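You operate a simulated robot arm through the tools that you are given. There is no shell and no other tool.

The job below is to be done with a simulated robot arm. You get a single attempt, and the scene is never put back.

## Task
Put tile 26 on the turntable, brush white slip on it and cover the pot.
Fine: use the red brush and stand it back. Set down upright: red brush. A coat counts when it lies all over at full strength: go over it till it gets no stronger.

Only the result counts: the job must be done as asked and must still hold three seconds after the hand-in. Knocking over, shifting, dropping, spilling or breaking anything else fails it. A push-on lid holds only when it is set on centred and level and pressed home; a screw cap is set on level and turned clockwise until tight.

## Robot
A 7-joint arm with a two-finger parallel gripper, fixed in place. Base frame: the origin is on the floor under the middle of its stand, x ahead of it, y to its left, z up; the work surface is at about z = 72. Lengths are in cm, angles in degrees, forces in N, time in s.
It reaches about 147.9 cm from its shoulder. Its first joint turns from -166.0 to 166.0 degrees. Payload 4.4 kg.
Tool frame: the origin (TCP) lies between the finger pads and is the grasp point; the fingertips stand 2.3 cm ahead of it; z points along the fingers, y is the line along which they close. Largest opening 9.4 cm; finger width 3.8, thickness 1; the body of the gripper, 5.4 by 9.6 cm, starts 3.9 cm behind the TCP.
Orientation is that of the tool frame in the base frame, as a unit quaternion [x, y, z, w]. With the fingers straight down and closing along the base's y, the tool's x points along the base's -x, its y along +y and its z along -z.

## Interface
- The arm moves only by the tool jog_arm. Its argument "increments" is a list of rows, each a list of 7 numbers: the shift along the tool's x, y, z in units of 50 mm (1.0 is 50 mm), then the turn, a rotation vector about the tool's x, y, z in units of 5 degrees (1.0 is 5 degrees), then the finger opening in cm, from 0 to 9.4. In form: [[x, y, z, wx, wy, wz, hand], ...]. A call has 1 to 20 rows; each row shifts and turns the commanded pose from where the row before left it, along the tool's axes as they then stand. A call with a number of a shift or a turn outside -1 to 1 is refused whole. Rows are played at 5 a second. More than 5 cm and 8.6 degrees between two rows, or a gripper value outside its range, and nothing of the call is played. Where a pose cannot be reached the arm comes as near as it can. A force on the tool above 60 N (or 10 N above the force at the start of the call, whichever is more), or a blocked arm, ends the call early, and 0.2 s more pass. The fingers move at their own pace (about 7.2 cm/s each) and stop on an object; they squeeze with about 30 N. The grip force told is the motor's: it shows also when the fingers shut on nothing. Time passes only in rows, and 0.2 s behind the last, so rows that do not move let the fingers close. The reply holds the time, the measured pose of the TCP, the force on the tool along the base axes, the opening and the grip force, in the units named above and with some noise, with the torque about the TCP (base axes, N m) and any sound that the robot's microphone picked up.
- Cameras (640 x 400 px; columns grow to the right, rows downward): "scene" is fixed at [4.78, 64.88, 154.98]; the picture's right is [-0.89, -0.46, 0.00], its down [-0.28, 0.55, -0.79] and it looks along [0.36, -0.70, -0.62] (base axes); focal length 371 px, centre (320, 200). "wrist" rides on the gripper at [8.7, 1.6, -7.4] in the tool frame; the picture's right is [-0.18, 0.98, 0.00], its down [-0.58, -0.11, -0.81] and it looks along [-0.79, -0.15, 0.59] (tool axes); focal length 243 px, centre (320, 200). There is no depth. A picture from a camera that has moved, and an enlarged one, comes with that camera's place and axes in the base frame and with its lens.
- get_image(camera): a new picture of that camera. No time passes.
- close_up(camera, box): a new picture of the part [left, top, right, bottom] of that camera's present view, enlarged. No time passes.
- finish_job(): hands the job in; it is judged then, once.

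Places have to be worked out from the pictures, the camera data and where the tool is seen. Open the gripper and draw the arm clear of the work before you hand the job in, unless the task says otherwise.

The tools are called as a command line: name --pt "numbers of a row" for each row, then --argument value for the rest, lists and objects as JSON in quotes. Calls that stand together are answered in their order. jog_arm: Moves the arm, as the interface text tells. Its arguments: {"type":"object","properties":{"increments":{"type":"array","items":{"type":"array","items":{"type":"number"}}}},"required":["increments"]} The other tools are called the same way: get_image (camera) takes a picture; close_up (camera, box) takes an enlarged picture of a part of a camera's view; finish_job () hands the job in.

At the start:

```text
time: 0.0
eef_pos: [73.46, -9.78, 109.24]
tcp_rot: [0.001, 1.0, -0.001, 0.001]
force: [0.4, -0.6, -0.8]
wrist_torque: [-0.06, 0.04, -0.03]
grip_width: 9.41
grip_force: 0.1
```

scene: 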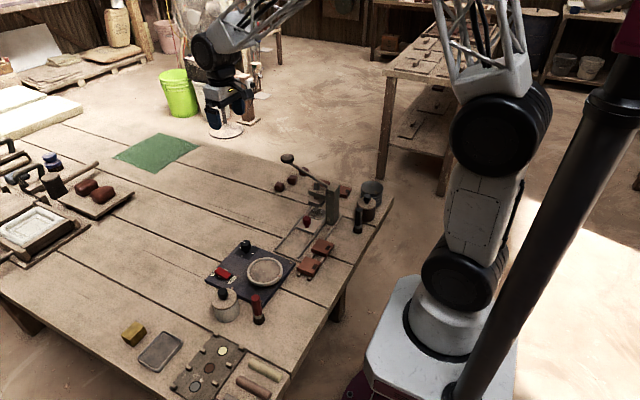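
wrist: 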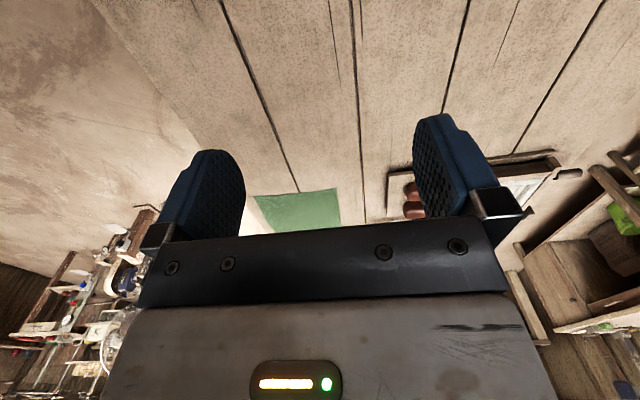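

The pictures show the bench with a turntable block, small tiles, pots and brushes. I'll take enlarged views to identify everything first.

close_up --camera "scene" --box '[190, 220, 350, 320]'

close_up --camera "scene" --box '[260, 140, 400, 280]'

close_up --camera "scene" --box '[110, 300, 290, 400]'

close_up --camera "scene" --box '[0, 130, 160, 260]'

```text
4.00 times, centred on (270, 270) of scene
camera zoom: at [4.78, 64.88, 154.98], right [-0.89, -0.46, 0.0], down [-0.28, 0.55, -0.79], along [0.36, -0.7, -0.62], focal length 1483 px, centre (520, -80)
```

zoom: 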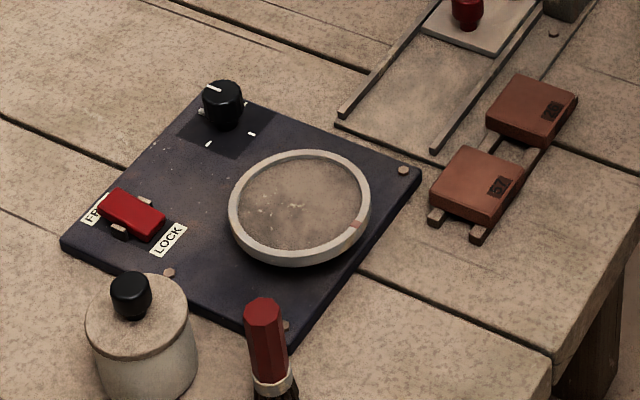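

```text
2.86 times, centred on (330, 210) of scene
camera zoom: at [4.78, 64.88, 154.98], right [-0.89, -0.46, 0.0], down [-0.28, 0.55, -0.79], along [0.36, -0.7, -0.62], focal length 1059 px, centre (291, 171)
```

zoom: 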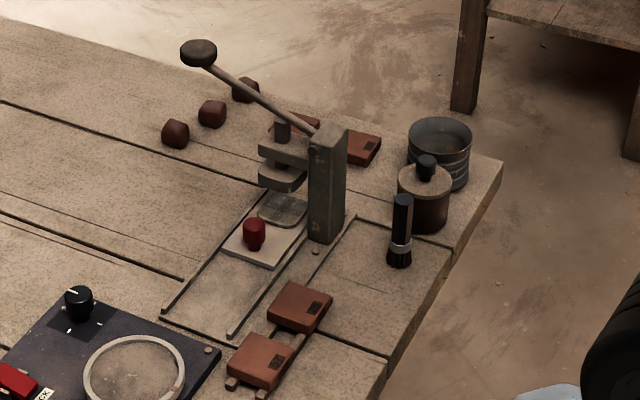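

```text
3.56 times, centred on (200, 350) of scene
camera zoom: at [4.78, 64.88, 154.98], right [-0.89, -0.46, 0.0], down [-0.28, 0.55, -0.79], along [0.36, -0.7, -0.62], focal length 1318 px, centre (747, -333)
```

zoom: 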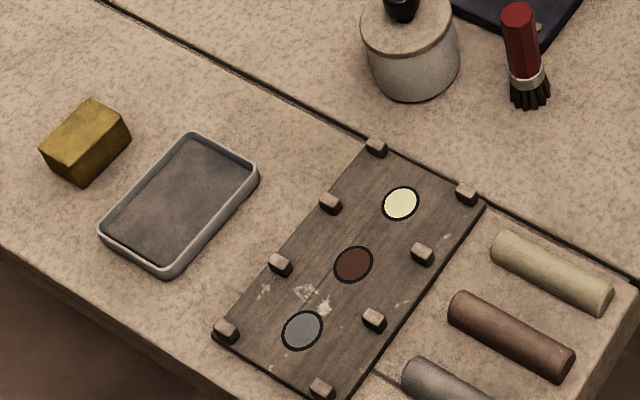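

```text
3.08 times, centred on (80, 195) of scene
camera zoom: at [4.78, 64.88, 154.98], right [-0.89, -0.46, 0.0], down [-0.28, 0.55, -0.79], along [0.36, -0.7, -0.62], focal length 1140 px, centre (1058, 215)
```

zoom: 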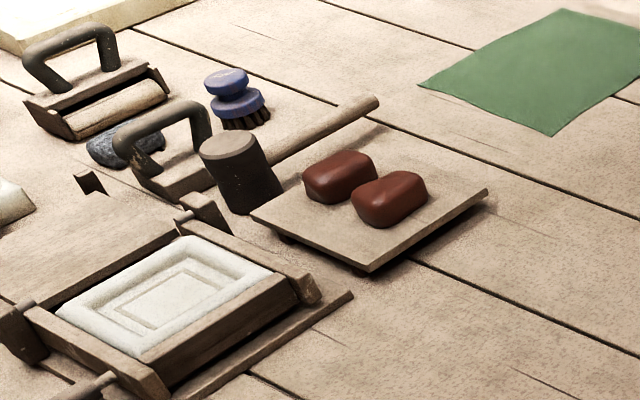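

Tiles have small number stamps; two near the turntable and two behind the press. I'll zoom in on the numbers and on the turntable controls.

close_up --camera "scene" --box '[294, 234, 340, 282]'

close_up --camera "scene" --box '[325, 175, 360, 205]'

close_up --camera "scene" --box '[205, 260, 245, 290]'

close_up --camera "scene" --box '[230, 235, 265, 260]'

close_up --camera "scene" --box '[205, 280, 285, 330]'

```text
8.33 times, centred on (317, 258) of scene
camera zoom: at [4.78, 64.88, 154.98], right [-0.89, -0.46, 0.0], down [-0.28, 0.55, -0.79], along [0.36, -0.7, -0.62], focal length 3089 px, centre (345, -283)
```

zoom: 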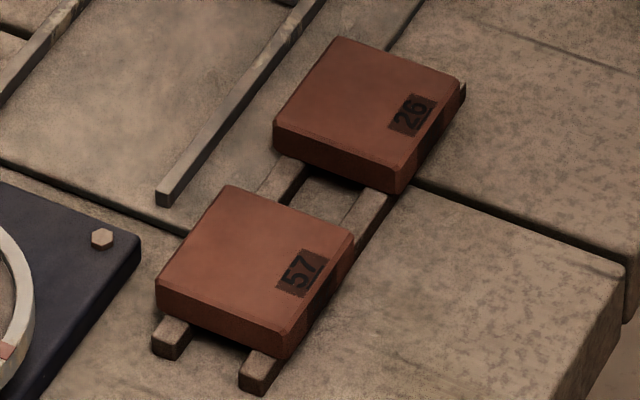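

```text
13.33 times, centred on (342, 190) of scene
camera zoom: at [4.78, 64.88, 154.98], right [-0.89, -0.46, 0.0], down [-0.28, 0.55, -0.79], along [0.36, -0.7, -0.62], focal length 4942 px, centre (20, 333)
```

zoom: 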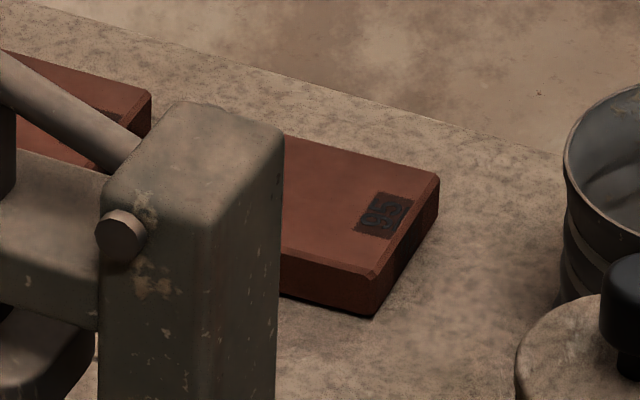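

```text
13.33 times, centred on (225, 275) of scene
camera zoom: at [4.78, 64.88, 154.98], right [-0.89, -0.46, 0.0], down [-0.28, 0.55, -0.79], along [0.36, -0.7, -0.62], focal length 4942 px, centre (1587, -800)
```

zoom: 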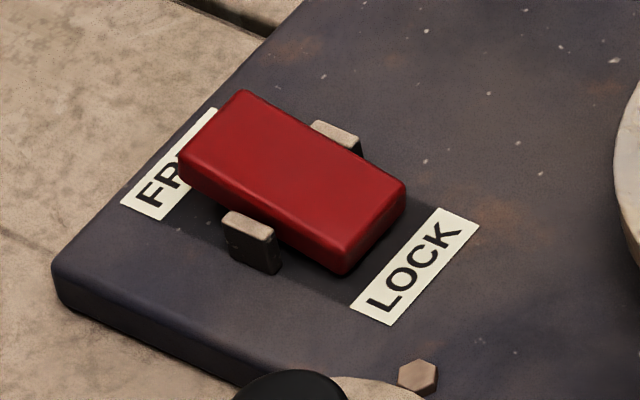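

```text
16.00 times, centred on (248, 248) of scene
camera zoom: at [4.78, 64.88, 154.98], right [-0.89, -0.46, 0.0], down [-0.28, 0.55, -0.79], along [0.36, -0.7, -0.62], focal length 5930 px, centre (1480, -560)
```

zoom: 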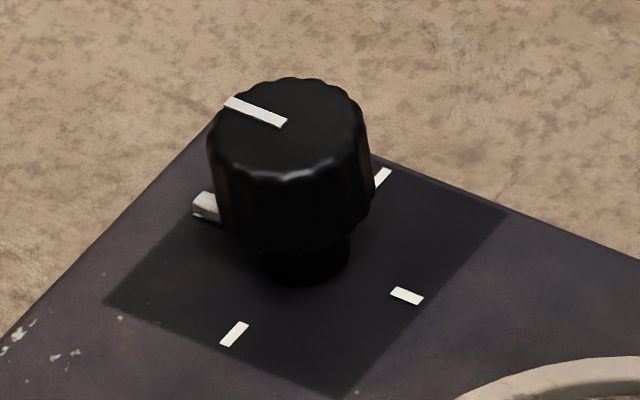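

```text
8.00 times, centred on (245, 305) of scene
camera zoom: at [4.78, 64.88, 154.98], right [-0.89, -0.46, 0.0], down [-0.28, 0.55, -0.79], along [0.36, -0.7, -0.62], focal length 2965 px, centre (920, -640)
```

zoom: 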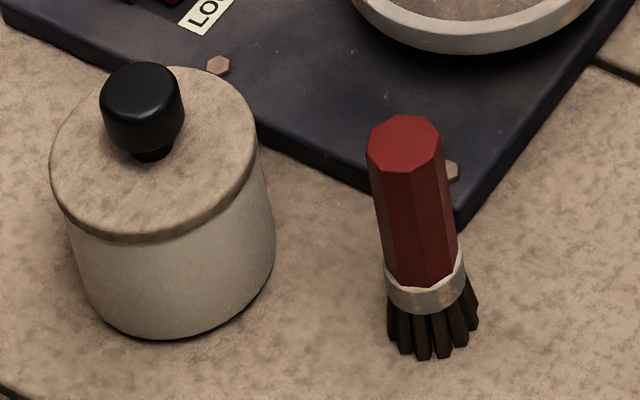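

Tile 26 is the far one of the two on the rails, near (40.5, -6.5); the turntable is near (49.6, 10.9), the pale pot near (52.5, 24.7) and the red brush near (43.5, 23). I'll move the gripper above the turntable area for a wrist view.

jog_arm --pt "0.75 0.5 0.2 0 0 0 9.4" --pt "0.75 0.5 0.2 0 0 0 9.4" --pt "0.75 0.5 0.2 0 0 0 9.4" --pt "0.75 0.5 0.2 0 0 0 9.4" --pt "0.75 0.5 0.2 0 0 0 9.4" --pt "0.75 0.5 0.2 0 0 0 9.4" --pt "0.75 0.5 0.4 0 0 0 9.4" --pt "0.75 0.5 0.4 0 0 0 9.4" --pt "0 0 0 0 0 0 9.4"

```text
time: 2.0
eef_pos: [43.51, 10.06, 99.37]
tcp_rot: [0.001, 1.0, 0.0, 0.001]
force: [0.1, -0.7, 0.1]
wrist_torque: [0.0, -0.01, 0.01]
grip_width: 9.42
grip_force: 0.1
```

The arm went where commanded with no contact. Now I look from the wrist and scene cameras.

get_image --camera "wrist"

get_image --camera "scene"

```text
taken
camera wrist: at [34.94, 11.76, 106.67], right [0.19, 0.98, 0.0], down [0.58, -0.11, 0.81], along [0.79, -0.15, -0.59], focal length 243 px, centre (320, 200)
```

wrist: 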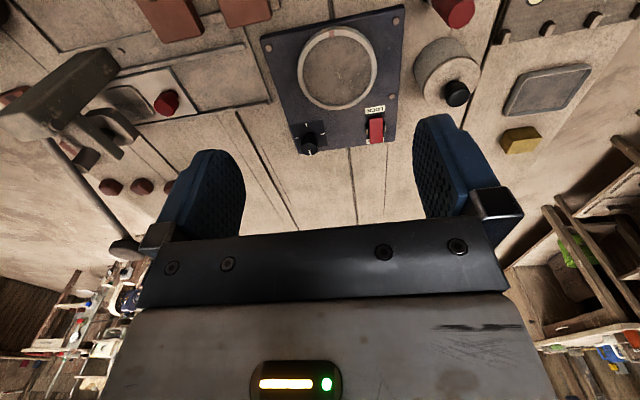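

```text
taken
```

scene: 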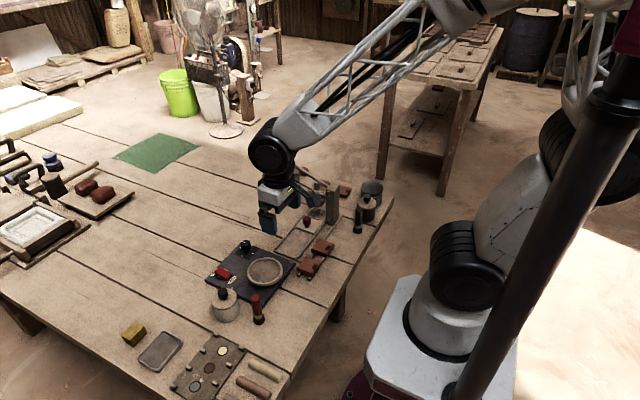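

The wrist view gives the turntable at about (49.8, 11.1), agreeing with the scene estimate. I'll enlarge the wrist view for details of switch, wheel, pot and tiles.

close_up --camera "wrist" --box '[250, 0, 420, 170]'

close_up --camera "wrist" --box '[400, 0, 500, 120]'

close_up --camera "wrist" --box '[60, 0, 280, 130]'

close_up --camera "wrist" --box '[350, 90, 400, 150]'

```text
2.35 times, centred on (335, 85) of wrist
camera zoom: at [34.94, 11.76, 106.67], right [0.19, 0.98, 0.0], down [0.58, -0.11, 0.81], along [0.79, -0.15, -0.59], focal length 571 px, centre (285, 471)
```

zoom: 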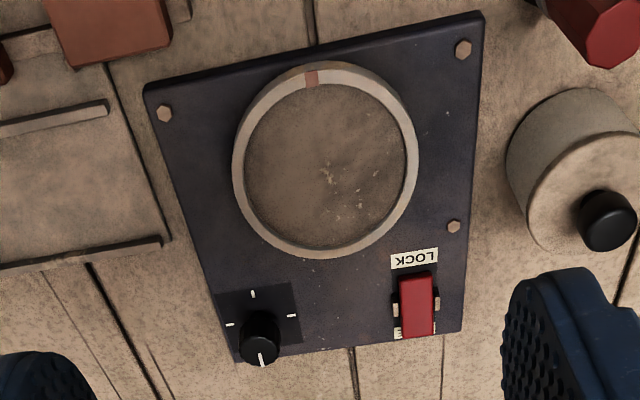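

```text
3.33 times, centred on (450, 60) of wrist
camera zoom: at [34.94, 11.76, 106.67], right [0.19, 0.98, 0.0], down [0.58, -0.11, 0.81], along [0.79, -0.15, -0.59], focal length 809 px, centre (-113, 667)
```

zoom: 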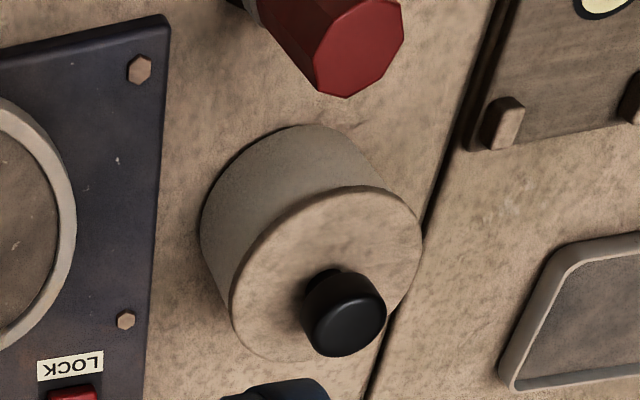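

```text
2.91 times, centred on (170, 65) of wrist
camera zoom: at [34.94, 11.76, 106.67], right [0.19, 0.98, 0.0], down [0.58, -0.11, 0.81], along [0.79, -0.15, -0.59], focal length 706 px, centre (756, 593)
```

zoom: 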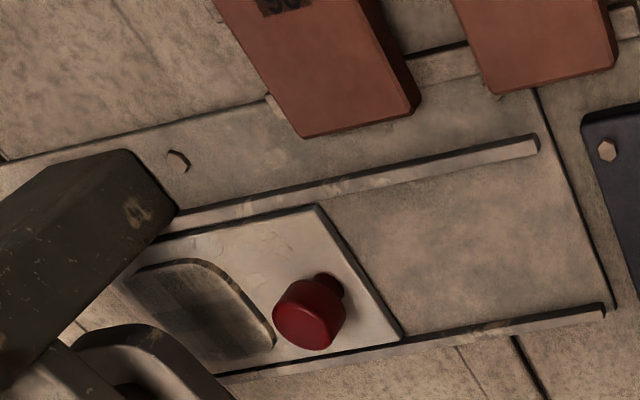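

```text
6.67 times, centred on (375, 120) of wrist
camera zoom: at [34.94, 11.76, 106.67], right [0.19, 0.98, 0.0], down [0.58, -0.11, 0.81], along [0.79, -0.15, -0.59], focal length 1618 px, centre (-47, 733)
```

zoom: 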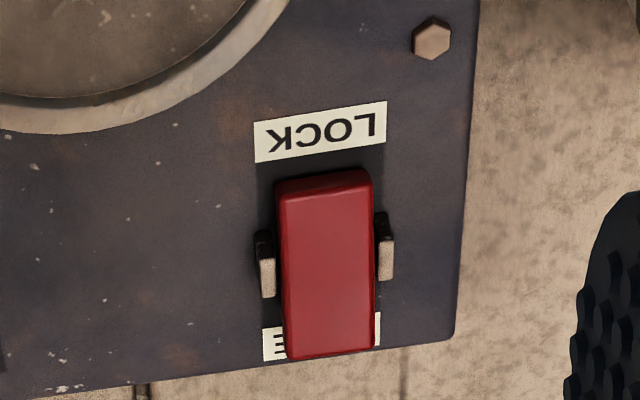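

The rocker and wheel details are visible; the tiles sit on rails with a press guide beam at about x = 45.8, so I'll grip tile 26 with fingers closing along base x. I rotate the tool +90° about its own z axis so the camera ends up on the +y side.

jog_arm --pt "0 0 0 0 0 1 9.4" --pt "0 0 0 0 0 1 9.4" --pt "0 0 0 0 0 1 9.4" --pt "0 0 0 0 0 1 9.4" --pt "0 0 0 0 0 1 9.4" --pt "0 0 0 0 0 1 9.4" --pt "0 0 0 0 0 1 9.4" --pt "0 0 0 0 0 1 9.4" --pt "0 0 0 0 0 1 9.4" --pt "0 0 0 0 0 1 9.4" --pt "0 0 0 0 0 1 9.4" --pt "0 0 0 0 0 1 9.4" --pt "0 0 0 0 0 1 9.4" --pt "0 0 0 0 0 1 9.4" --pt "0 0 0 0 0 1 9.4" --pt "0 0 0 0 0 1 9.4" --pt "0 0 0 0 0 1 9.4" --pt "0 0 0 0 0 1 9.4" --pt "0 0 0 0 0 0 9.4"

get_image --camera "wrist"

```text
time: 6.0
eef_pos: [43.39, 10.24, 99.2]
tcp_rot: [0.708, 0.706, 0.0, 0.001]
force: [-0.1, -1.2, 0.0]
wrist_torque: [-0.01, 0.0, -0.03]
grip_width: 9.38
grip_force: 0.0
```

```text
taken
camera wrist: at [45.19, 18.85, 106.57], right [0.98, -0.19, 0.0], down [-0.11, -0.58, 0.81], along [-0.15, -0.79, -0.59], focal length 243 px, centre (320, 200)
```

wrist: 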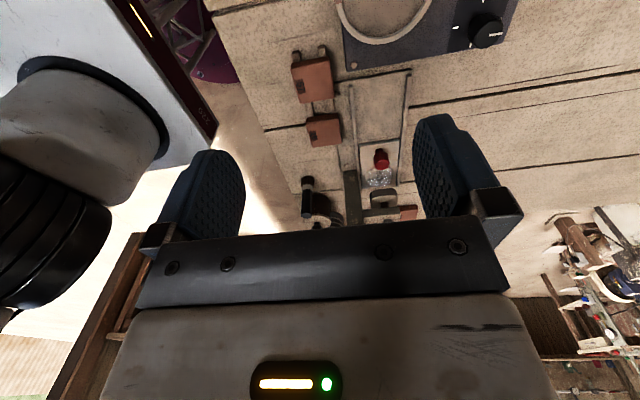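

The rotation is right: tool x is now base +y and tool y is base +x. I move above tile 26 at a height of about 87 to look straight at it.

jog_arm --pt "-0.84 -0.145 0.4 0 0 0 8" --pt "-0.84 -0.145 0.4 0 0 0 8" --pt "-0.84 -0.145 0.4 0 0 0 8" --pt "-0.84 -0.145 0.4 0 0 0 8" --pt "0 0 0.85 0 0 0 8" --pt "0 0 0 0 0 0 8"

get_image --camera "wrist"

close_up --camera "wrist" --box '[220, 0, 440, 140]'

```text
time: 7.4
eef_pos: [40.43, -6.65, 87.03]
tcp_rot: [0.707, 0.707, -0.001, 0.001]
force: [-0.3, 0.0, 0.3]
wrist_torque: [0.02, 0.01, -0.01]
grip_width: 7.97
grip_force: 0.1
```

```text
taken
camera wrist: at [42.18, 1.96, 94.31], right [0.98, -0.18, 0.0], down [-0.11, -0.58, 0.81], along [-0.15, -0.79, -0.59], focal length 243 px, centre (320, 200)
```

wrist: 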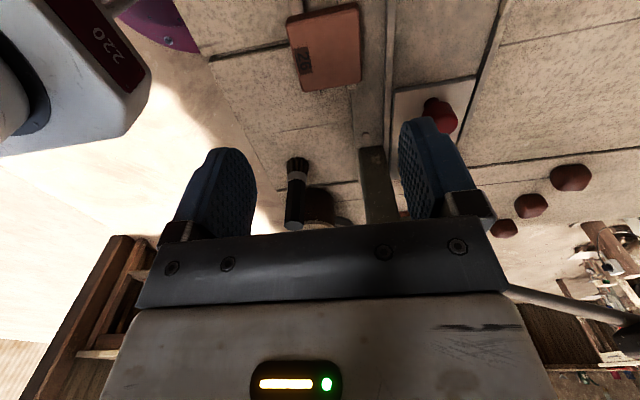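

```text
2.86 times, centred on (330, 70) of wrist
camera zoom: at [42.18, 1.96, 94.31], right [0.98, -0.18, 0.0], down [-0.11, -0.58, 0.81], along [-0.15, -0.79, -0.59], focal length 693 px, centre (291, 571)
```

zoom: 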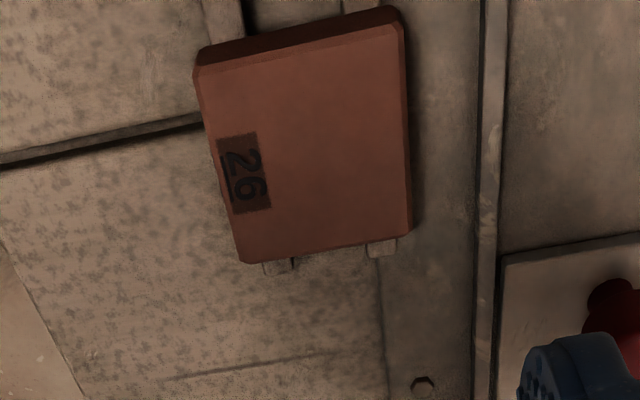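

From this view tile 26's top spans about x 38.7–43.7, y −9.2 to −4.0, centre (41.2, −6.6), top near z 74.3. I shift +0.75 in x, narrow the opening to 6.2 to stay clear of the guide beam, and descend part way.

jog_arm --pt "0 0.15 0 0 0 0 6.2" --pt "0 0 0.5 0 0 0 6.2" --pt "0 0 0.5 0 0 0 6.2" --pt "0 0 0.5 0 0 0 6.2" --pt "0 0 0 0 0 0 6.2"

get_image --camera "wrist"

close_up --camera "scene" --box '[270, 210, 370, 290]'

```text
time: 8.6
eef_pos: [41.15, -6.59, 79.52]
tcp_rot: [0.707, 0.707, -0.001, 0.001]
force: [-0.2, 0.2, 0.2]
wrist_torque: [-0.03, 0.03, 0.0]
grip_width: 6.2
grip_force: 0.1
```

```text
taken
camera wrist: at [42.93, 2.01, 86.84], right [0.98, -0.19, 0.0], down [-0.11, -0.58, 0.81], along [-0.15, -0.79, -0.59], focal length 243 px, centre (320, 200)
```

wrist: 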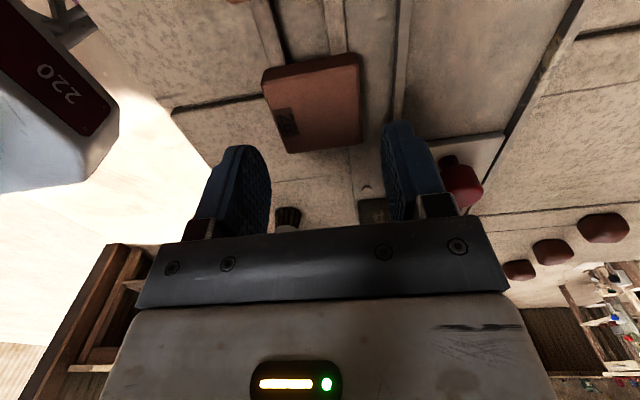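

```text
5.00 times, centred on (320, 250) of scene
camera zoom: at [4.78, 64.88, 154.98], right [-0.89, -0.46, 0.0], down [-0.28, 0.55, -0.79], along [0.36, -0.7, -0.62], focal length 1853 px, centre (320, -50)
```

zoom: 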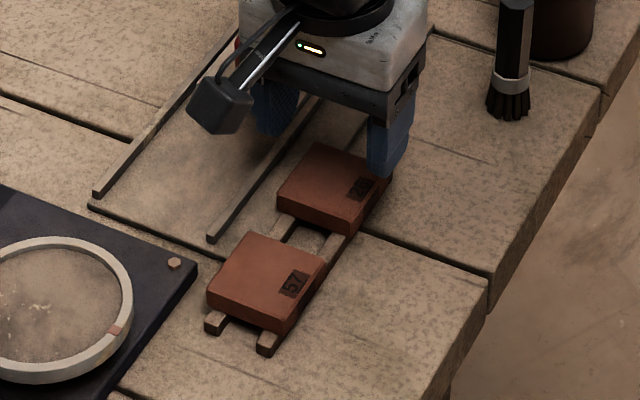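

The tile lies centred between the fingers, with both fingers clear of rails and beam. I lower to z ≈ 75.6 and close on the tile.

jog_arm --pt "0.02 0.01 0.4 0 0 0 6.2" --pt "0 0 0.2 0 0 0 6.2" --pt "0 0 0.18 0 0 0 6.2" --pt "0 0 0 0 0 0 6.2"

get_image --camera "wrist"

close_up --camera "scene" --box '[290, 220, 350, 280]'

```text
time: 9.6
eef_pos: [41.1, -6.58, 75.62]
tcp_rot: [0.708, 0.707, 0.0, 0.001]
force: [0.2, 0.0, 0.3]
wrist_torque: [0.03, 0.02, 0.0]
grip_width: 6.19
grip_force: 0.0
```

```text
taken
camera wrist: at [43.03, 2.08, 82.94], right [0.98, -0.19, 0.0], down [-0.11, -0.58, 0.81], along [-0.15, -0.79, -0.59], focal length 243 px, centre (320, 200)
```

wrist: 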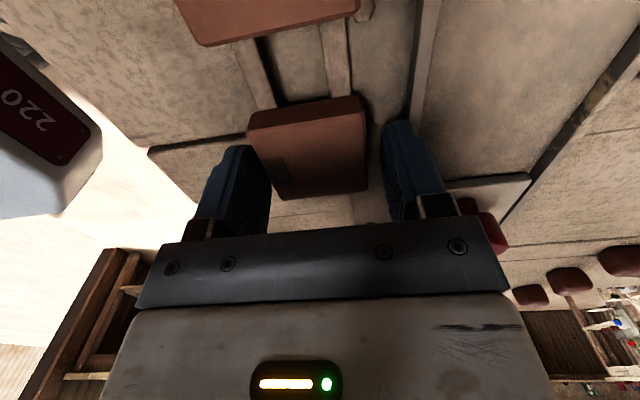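

```text
6.67 times, centred on (320, 250) of scene
camera zoom: at [4.78, 64.88, 154.98], right [-0.89, -0.46, 0.0], down [-0.28, 0.55, -0.79], along [0.36, -0.7, -0.62], focal length 2471 px, centre (320, -133)
```

zoom: 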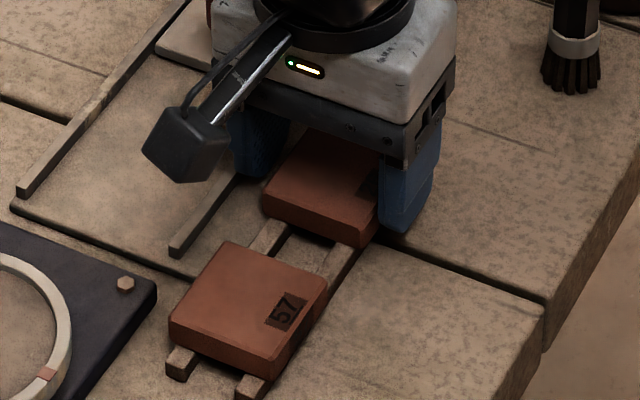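

Fingers straddle the tile properly. I close the fingers on it, letting a few rows pass.

jog_arm --pt "0 0 0 0 0 0 3.5" --pt "0 0 0 0 0 0 3.5" --pt "0 0 0 0 0 0 3.5"

close_up --camera "scene" --box '[290, 220, 350, 280]'

```text
time: 10.4
eef_pos: [41.32, -6.55, 75.59]
tcp_rot: [0.708, 0.706, -0.001, 0.001]
force: [0.4, 0.5, 0.2]
wrist_torque: [0.04, 0.01, 0.0]
grip_width: 5.13
grip_force: 29.6
```

```text
6.67 times, centred on (320, 250) of scene
camera zoom: at [4.78, 64.88, 154.98], right [-0.89, -0.46, 0.0], down [-0.28, 0.55, -0.79], along [0.36, -0.7, -0.62], focal length 2471 px, centre (320, -133)
```

zoom: 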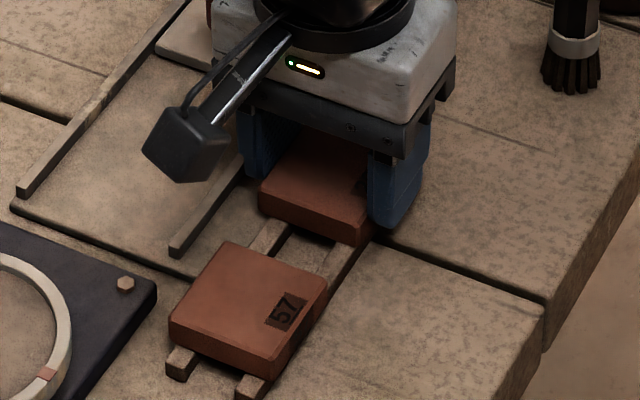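

Tile 26 is gripped at 5.13 cm width with 30 N. I lift it 9 cm and carry it toward the turntable.

jog_arm --pt "0 0 -0.3 0 0 0 3.5" --pt "0 0 -0.75 0 0 0 3.5" --pt "0 0 -0.75 0 0 0 3.5" --pt "0.8 0.4 0 0 0 0 3.5" --pt "0.8 0.4 0 0 0 0 3.5" --pt "0.8 0.4 0 0 0 0 3.5" --pt "0.8 0.4 0 0 0 0 3.5" --pt "0.3 0.1 0 0 0 0 3.5" --pt "0 0 0 0 0 0 3.5"

get_image --camera "wrist"

get_image --camera "scene"

```text
time: 12.4
eef_pos: [49.82, 11.06, 84.55]
tcp_rot: [0.708, 0.707, -0.001, 0.001]
force: [0.5, 0.0, -0.6]
wrist_torque: [0.01, -0.04, -0.01]
grip_width: 5.13
grip_force: 29.4
```

```text
taken
camera wrist: at [51.62, 19.68, 91.93], right [0.98, -0.19, 0.0], down [-0.11, -0.58, 0.81], along [-0.15, -0.79, -0.59], focal length 243 px, centre (320, 200)
```

wrist: 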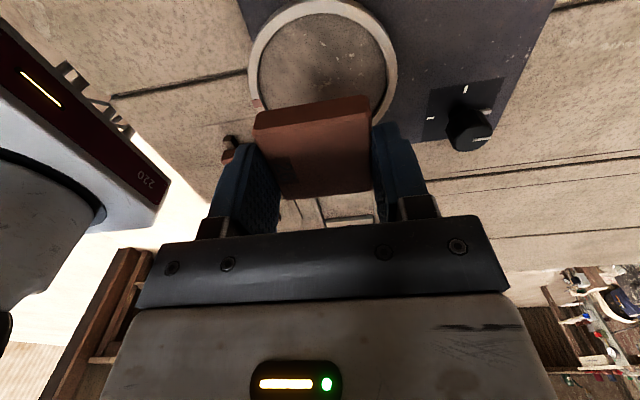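

```text
taken
```

scene: 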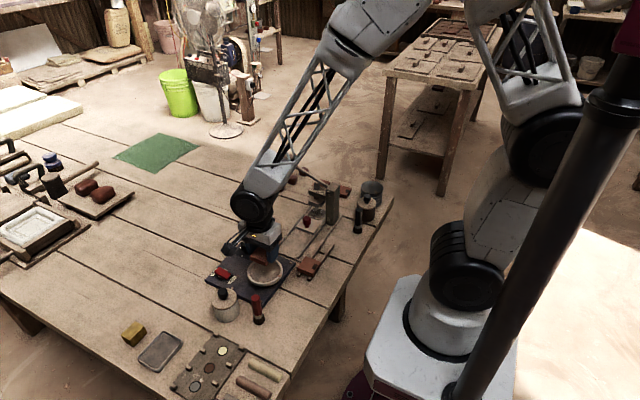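

The tile hangs above the wheel; I enlarge the wrist view to fix the wheel's centre precisely.

close_up --camera "wrist" --box '[230, 0, 410, 120]'

close_up --camera "scene" --box '[210, 220, 310, 300]'

```text
3.33 times, centred on (320, 60) of wrist
camera zoom: at [51.62, 19.68, 91.93], right [0.98, -0.19, 0.0], down [-0.11, -0.58, 0.81], along [-0.15, -0.79, -0.59], focal length 809 px, centre (320, 667)
```

zoom: 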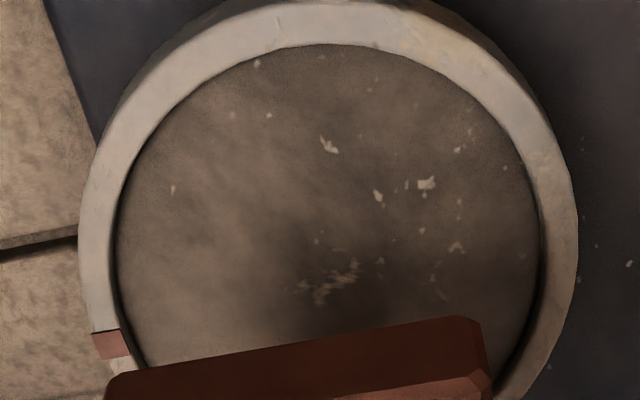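

```text
5.00 times, centred on (260, 260) of scene
camera zoom: at [4.78, 64.88, 154.98], right [-0.89, -0.46, 0.0], down [-0.28, 0.55, -0.79], along [0.36, -0.7, -0.62], focal length 1853 px, centre (620, -100)
```

zoom: 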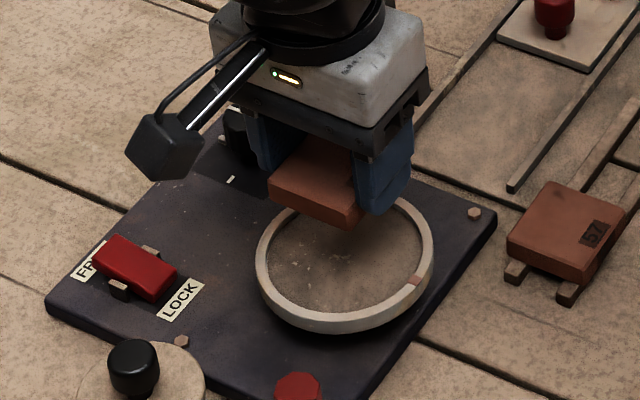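

Combining the views gives the wheel centre at about (50.0, 11.0) with its surface near z 76, and the tile is centred on the TCP. I shift slightly and lower to TCP z ≈ 79.6, then look.

jog_arm --pt "-0.01 0.02 0.3 0 0 0 3.5" --pt "0 0 0.4 0 0 0 3.5" --pt "0 0 0.2 0 0 0 3.5" --pt "0 0 0.1 0 0 0 3.5" --pt "0 0 0 0 0 0 3.5"

get_image --camera "wrist"

close_up --camera "scene" --box '[225, 230, 305, 300]'

```text
time: 13.6
eef_pos: [49.96, 10.84, 79.54]
tcp_rot: [0.708, 0.707, -0.001, 0.001]
force: [1.0, -0.3, -0.4]
wrist_torque: [0.01, -0.02, -0.01]
grip_width: 5.11
grip_force: 30.0
```

```text
taken
camera wrist: at [51.71, 19.56, 86.87], right [0.98, -0.19, 0.0], down [-0.11, -0.58, 0.81], along [-0.15, -0.79, -0.59], focal length 243 px, centre (320, 200)
```

wrist: 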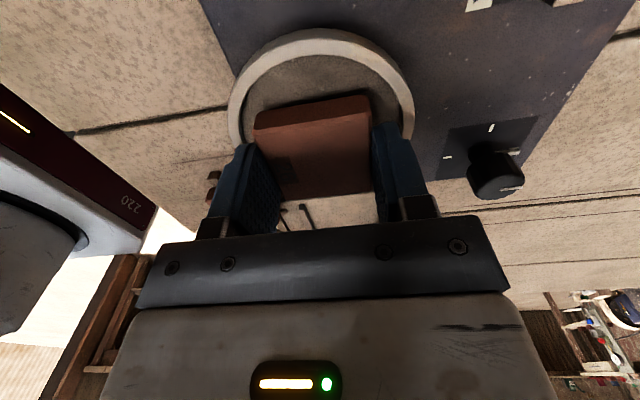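

```text
5.71 times, centred on (265, 265) of scene
camera zoom: at [4.78, 64.88, 154.98], right [-0.89, -0.46, 0.0], down [-0.28, 0.55, -0.79], along [0.36, -0.7, -0.62], focal length 2118 px, centre (634, -171)
```

zoom: 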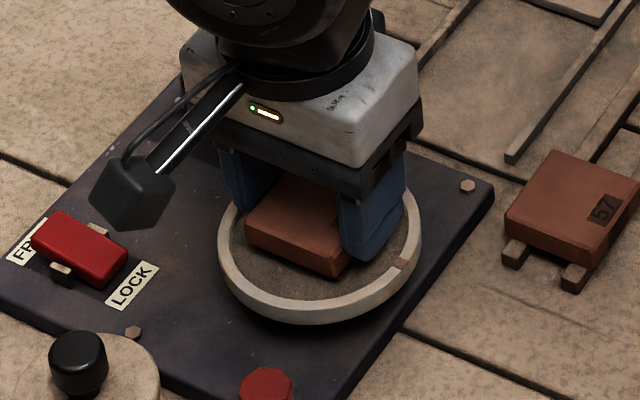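

The tile is centred over the wheel with a small gap left. I lower in small steps and read the force.

jog_arm --pt "0 0 0.06 0 0 0 3.5" --pt "0 0 0.06 0 0 0 3.5" --pt "0 0 0.06 0 0 0 3.5" --pt "0 0 0 0 0 0 3.5"

```text
time: 14.6
eef_pos: [49.86, 10.82, 78.77]
tcp_rot: [0.708, 0.706, 0.0, 0.001]
force: [-7.7, -0.4, 23.4]
wrist_torque: [-0.03, 0.2, -0.01]
grip_width: 5.15
grip_force: 30.5
```

A 23 N upward force at z 78.77 says something has touched down; I check whether the tile is seated on the wheel or a finger is on the rim.

close_up --camera "scene" --box '[235, 245, 295, 295]'

close_up --camera "wrist" --box '[200, 20, 440, 220]'

```text
8.00 times, centred on (265, 270) of scene
camera zoom: at [4.78, 64.88, 154.98], right [-0.89, -0.46, 0.0], down [-0.28, 0.55, -0.79], along [0.36, -0.7, -0.62], focal length 2965 px, centre (760, -360)
```

zoom: 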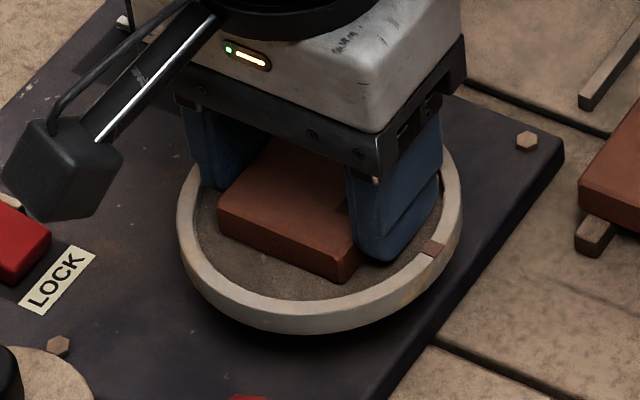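

```text
2.00 times, centred on (320, 120) of wrist
camera zoom: at [51.7, 19.56, 86.04], right [0.98, -0.19, 0.0], down [-0.11, -0.58, 0.81], along [-0.15, -0.79, -0.59], focal length 485 px, centre (320, 360)
```

zoom: 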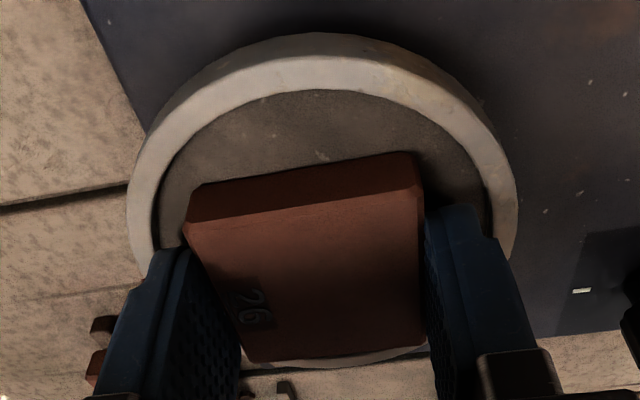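

The torque about the TCP is nearly zero, so the contact is centred: the tile is seated on the wheel. I relieve the press slightly, open only a little (to clear the rim), and lift off.

jog_arm --pt "0 0 -0.02 0 0 0 3.5" --pt "0 0 0 0 0 0 5.55" --pt "0 0 0 0 0 0 5.55" --pt "0 0 0 0 0 0 5.55"

close_up --camera "wrist" --box '[200, 20, 440, 220]'

```text
time: 15.6
eef_pos: [49.96, 10.85, 78.77]
tcp_rot: [0.708, 0.707, -0.001, 0.0]
force: [-0.4, 0.4, 0.3]
wrist_torque: [0.0, 0.0, -0.01]
grip_width: 5.57
grip_force: 0.1
```

```text
2.00 times, centred on (320, 120) of wrist
camera zoom: at [51.7, 19.57, 86.09], right [0.98, -0.19, 0.0], down [-0.11, -0.58, 0.81], along [-0.15, -0.79, -0.59], focal length 485 px, centre (320, 360)
```

zoom: 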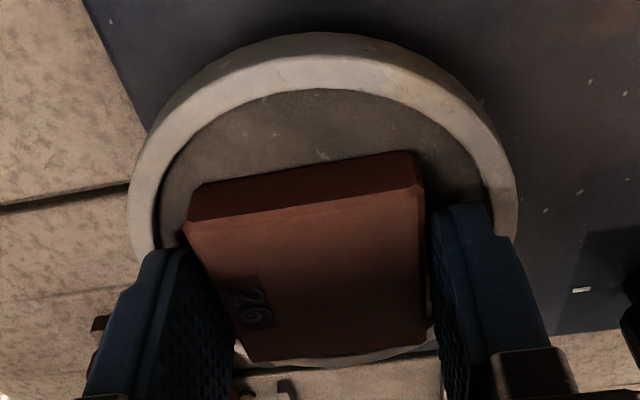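

The tile stayed in place and all forces are zero. I raise the hand straight up 10 cm and view the tile on the wheel.

jog_arm --pt "0 0 -0.3 0 0 0 5.55" --pt "0 0 -0.6 0 0 0 5.55" --pt "0 0 -0.9 0 0 0 7" --pt "0 0 -0.6 0 0 0 7" --pt "0 0 0 0 0 0 7"

get_image --camera "wrist"

close_up --camera "wrist" --box '[220, 0, 420, 120]'

close_up --camera "scene" --box '[195, 240, 305, 310]'

```text
time: 16.8
eef_pos: [49.86, 10.95, 90.8]
tcp_rot: [0.708, 0.706, -0.001, 0.001]
force: [0.8, -0.2, 0.1]
wrist_torque: [-0.01, 0.02, 0.0]
grip_width: 6.98
grip_force: 0.1
```

```text
taken
camera wrist: at [51.75, 19.54, 98.19], right [0.98, -0.19, 0.0], down [-0.11, -0.58, 0.81], along [-0.15, -0.79, -0.59], focal length 243 px, centre (320, 200)
```

wrist: 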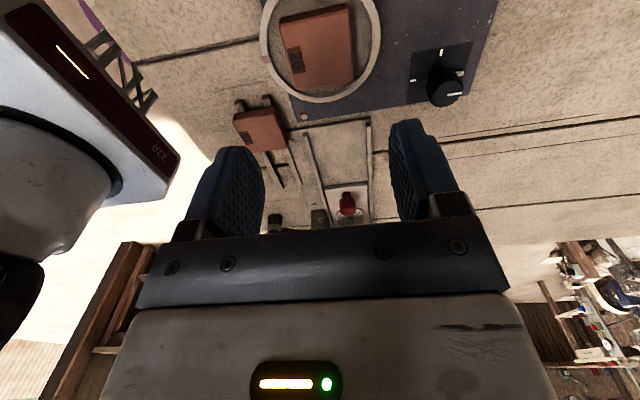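

```text
3.20 times, centred on (320, 60) of wrist
camera zoom: at [51.75, 19.54, 98.19], right [0.98, -0.19, 0.0], down [-0.11, -0.58, 0.81], along [-0.15, -0.79, -0.59], focal length 776 px, centre (320, 648)
```

zoom: 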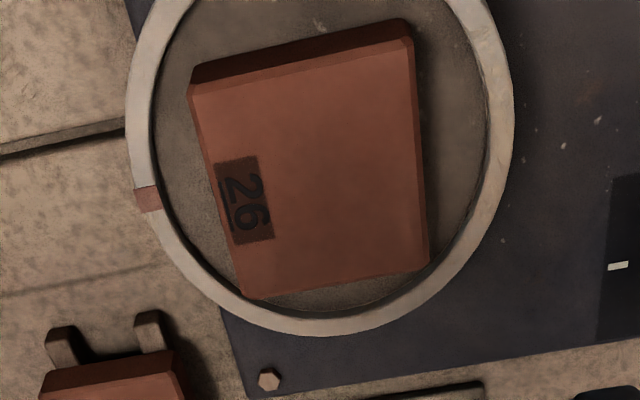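

```text
5.71 times, centred on (250, 275) of scene
camera zoom: at [4.78, 64.88, 154.98], right [-0.89, -0.46, 0.0], down [-0.28, 0.55, -0.79], along [0.36, -0.7, -0.62], focal length 2118 px, centre (720, -229)
```

zoom: 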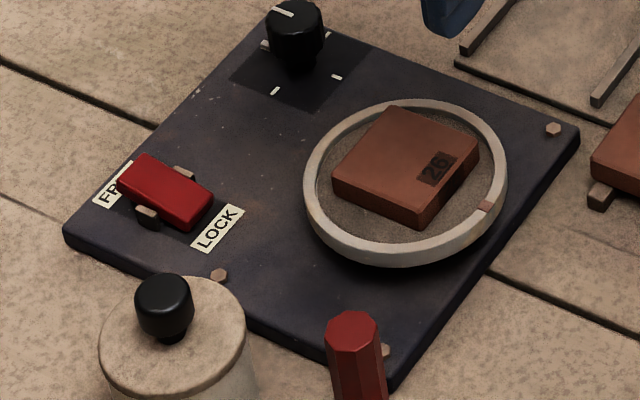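

Tile 26 sits flat inside the rim, centred near (50.1, 10.9), top about z 77.4; the rocker dips toward LOCK, so the wheel should be locked. Next I move above the pale pot to measure its lid knob.

jog_arm --pt "0.7 0.1 0 0 0 0 7" --pt "0.7 0.1 0 0 0 0 7" --pt "0.7 0.12 0 0 0 0 7" --pt "0.7 0.1 0 0 0 0 7" --pt "0 0 0 0 0 0 7"

get_image --camera "wrist"

close_up --camera "wrist" --box '[220, 0, 420, 120]'

```text
time: 18.0
eef_pos: [52.03, 24.95, 90.74]
tcp_rot: [0.708, 0.706, 0.0, 0.001]
force: [-0.2, -0.5, -0.5]
wrist_torque: [-0.01, 0.02, 0.0]
grip_width: 7.0
grip_force: 0.1
```

```text
taken
camera wrist: at [53.77, 33.59, 98.0], right [0.98, -0.18, 0.0], down [-0.11, -0.58, 0.81], along [-0.15, -0.79, -0.59], focal length 243 px, centre (320, 200)
```

wrist: 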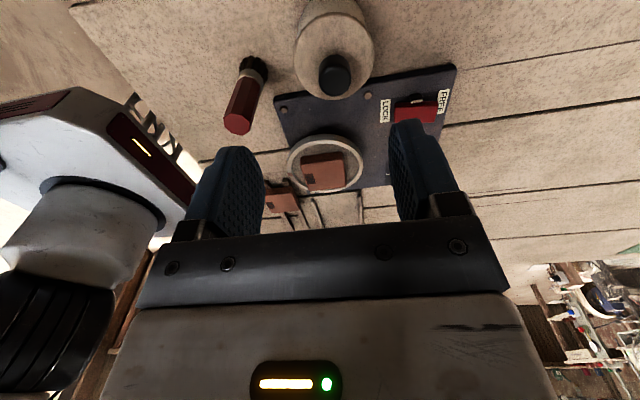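

```text
3.20 times, centred on (320, 60) of wrist
camera zoom: at [53.77, 33.59, 98.0], right [0.98, -0.18, 0.0], down [-0.11, -0.58, 0.81], along [-0.15, -0.79, -0.59], focal length 776 px, centre (320, 648)
```

zoom: 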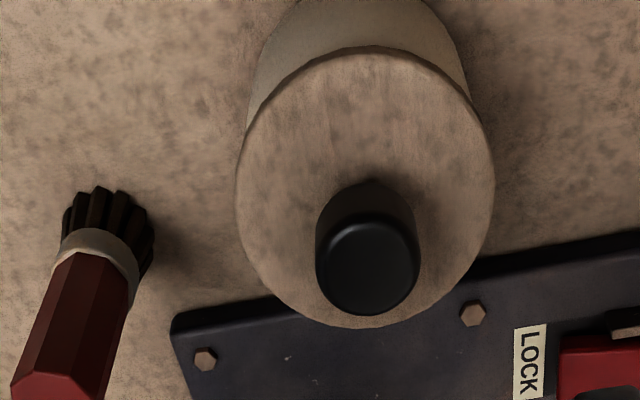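

The lid centre comes out at about (53.3, 24.9), lid top ≈ 78.3, knob (≈2.2 cm wide) top ≈ 81.3. I align over the knob and lower to TCP z ≈ 83.5 for a check.

jog_arm --pt "0 0.25 0 0 0 0 5.5" --pt "0 0 0.7 0 0 0 5.5" --pt "0 0 0.7 0 0 0 5.5" --pt "0 0 0 0 0 0 5.5"

get_image --camera "wrist"

close_up --camera "scene" --box '[195, 265, 275, 335]'

```text
time: 19.0
eef_pos: [53.37, 25.0, 83.74]
tcp_rot: [0.708, 0.706, -0.001, 0.001]
force: [0.6, 0.1, -0.2]
wrist_torque: [0.0, 0.01, 0.02]
grip_width: 5.48
grip_force: 0.1
```

```text
taken
camera wrist: at [55.1, 33.6, 91.09], right [0.98, -0.18, 0.0], down [-0.11, -0.58, 0.81], along [-0.15, -0.79, -0.59], focal length 243 px, centre (320, 200)
```

wrist: 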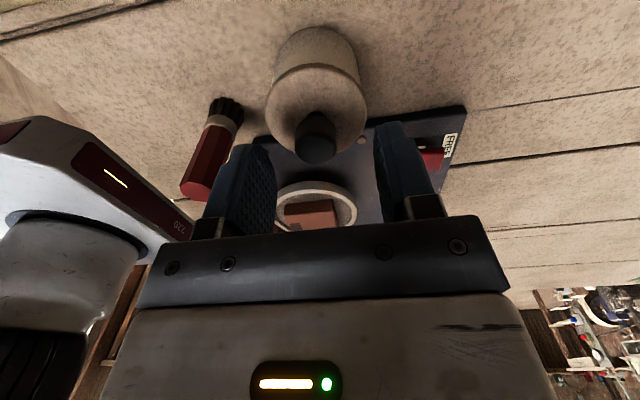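

```text
5.71 times, centred on (235, 300) of scene
camera zoom: at [4.78, 64.88, 154.98], right [-0.89, -0.46, 0.0], down [-0.28, 0.55, -0.79], along [0.36, -0.7, -0.62], focal length 2118 px, centre (806, -371)
```

zoom: 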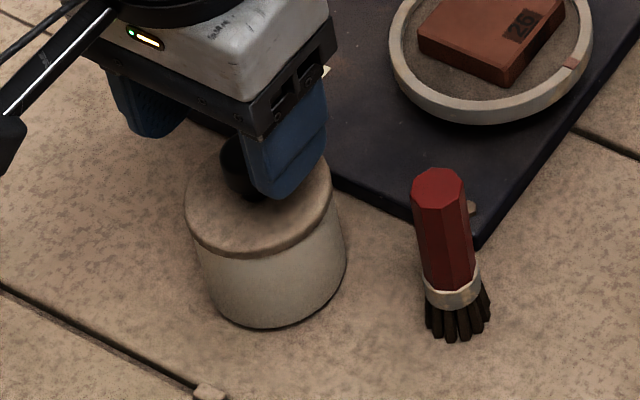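

The knob is at (53.3, 25.0), right between the fingers. I lower to z ≈ 81.0 and close on it.

jog_arm --pt "0 0 0.3 0 0 0 5.5" --pt "0 0 0.23 0 0 0 5.5" --pt "0 0 0 0 0 0 5.5"

get_image --camera "wrist"

close_up --camera "scene" --box '[195, 265, 275, 335]'

```text
time: 19.8
eef_pos: [53.22, 24.73, 81.17]
tcp_rot: [0.708, 0.706, -0.001, 0.001]
force: [1.0, -0.3, 0.8]
wrist_torque: [-0.03, -0.01, -0.04]
grip_width: 5.49
grip_force: 0.0
```

```text
taken
camera wrist: at [55.1, 33.51, 88.44], right [0.98, -0.19, 0.0], down [-0.11, -0.58, 0.81], along [-0.15, -0.79, -0.59], focal length 243 px, centre (320, 200)
```

wrist: 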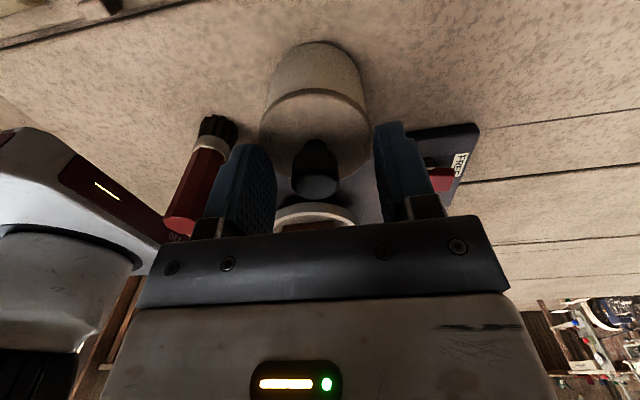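

```text
5.71 times, centred on (235, 300) of scene
camera zoom: at [4.78, 64.88, 154.98], right [-0.89, -0.46, 0.0], down [-0.28, 0.55, -0.79], along [0.36, -0.7, -0.62], focal length 2118 px, centre (806, -371)
```

zoom: 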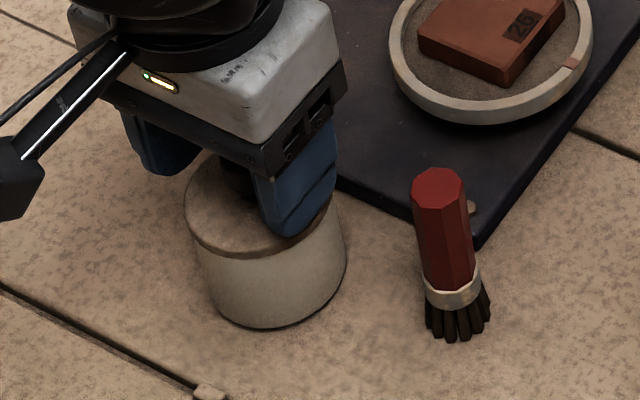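

Fingers straddle the knob above the lid disk. I close on it.

jog_arm --pt "0 0 0 0 0 0 1.0" --pt "0 0 0 0 0 0 1.0" --pt "0 0 0 0 0 0 1.0"

```text
time: 20.6
eef_pos: [53.37, 24.87, 81.13]
tcp_rot: [0.708, 0.707, 0.0, 0.0]
force: [-5.8, 0.2, 6.1]
wrist_torque: [0.05, 0.27, 0.0]
grip_width: 2.27
grip_force: 29.8
```

The knob is held (2.27 cm). I lift the lid slowly and watch the force and whether the pot stays.

jog_arm --pt "0 0 -0.03 0 0 0 1.0" --pt "0 0 -0.03 0 0 0 1.0" --pt "0 0 -0.04 0 0 0 1.0" --pt "0 0 0 0 0 0 1.0"

close_up --camera "scene" --box '[195, 265, 275, 335]'

```text
time: 21.6
eef_pos: [53.25, 24.84, 81.72]
tcp_rot: [0.708, 0.707, 0.0, 0.001]
force: [0.1, 0.0, -1.1]
wrist_torque: [0.04, -0.02, -0.02]
grip_width: 2.31
grip_force: 29.7
heard: snap
```

```text
5.71 times, centred on (235, 300) of scene
camera zoom: at [4.78, 64.88, 154.98], right [-0.89, -0.46, 0.0], down [-0.28, 0.55, -0.79], along [0.36, -0.7, -0.62], focal length 2118 px, centre (806, -371)
```

zoom: 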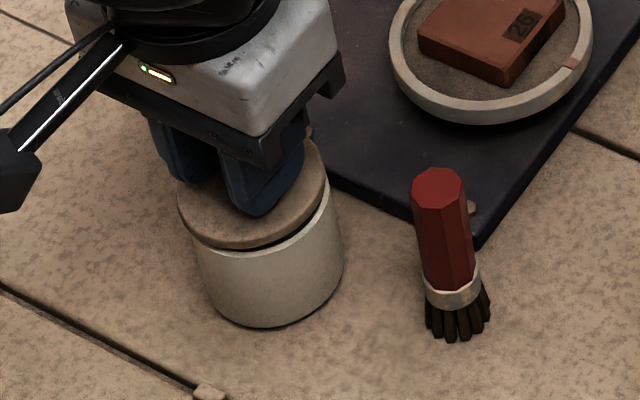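

A snap was heard and the lid is free, with the pot still in place. I lift the lid clear and carry it to the empty plank at about (65, 24.4).

jog_arm --pt "0 0 -0.2 0 0 0 1.0" --pt "0 0 -0.7 0 0 0 1.0" --pt "0 0 -0.5 0 0 0 1.0" --pt "-0.03 0.8 0 0 0 0 1.0" --pt "-0.03 0.8 0 0 0 0 1.0" --pt "-0.03 0.75 0 0 0 0 1.0" --pt "0 0 0 0 0 0 1.0"

get_image --camera "wrist"

get_image --camera "scene"

close_up --camera "scene" --box '[180, 230, 280, 330]'

```text
time: 23.2
eef_pos: [64.95, 24.41, 88.79]
tcp_rot: [0.707, 0.707, 0.0, 0.0]
force: [-0.1, -0.6, -0.6]
wrist_torque: [-0.01, -0.01, -0.03]
grip_width: 2.29
grip_force: 29.3
```

```text
taken
camera wrist: at [66.77, 33.1, 96.09], right [0.98, -0.19, 0.0], down [-0.11, -0.58, 0.81], along [-0.15, -0.79, -0.59], focal length 243 px, centre (320, 200)
```

wrist: 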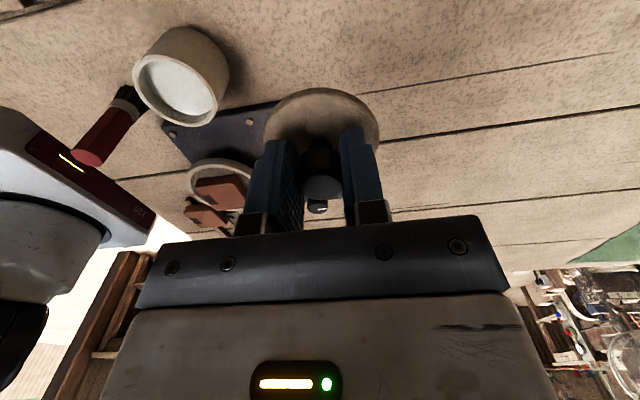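

```text
taken
```

scene: 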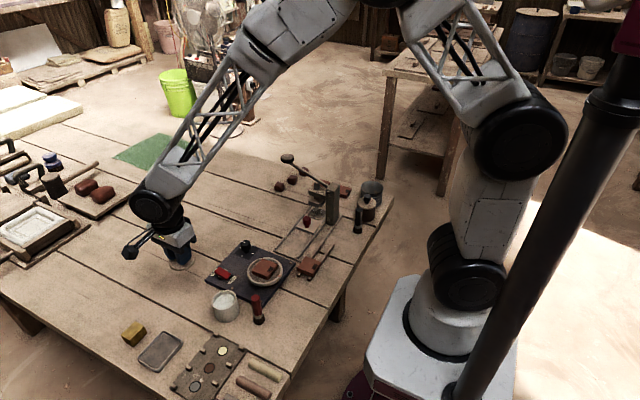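

```text
4.00 times, centred on (230, 280) of scene
camera zoom: at [4.78, 64.88, 154.98], right [-0.89, -0.46, 0.0], down [-0.28, 0.55, -0.79], along [0.36, -0.7, -0.62], focal length 1483 px, centre (680, -120)
```

zoom: 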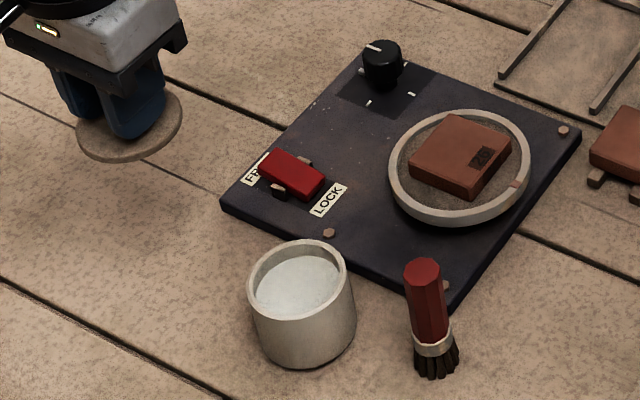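

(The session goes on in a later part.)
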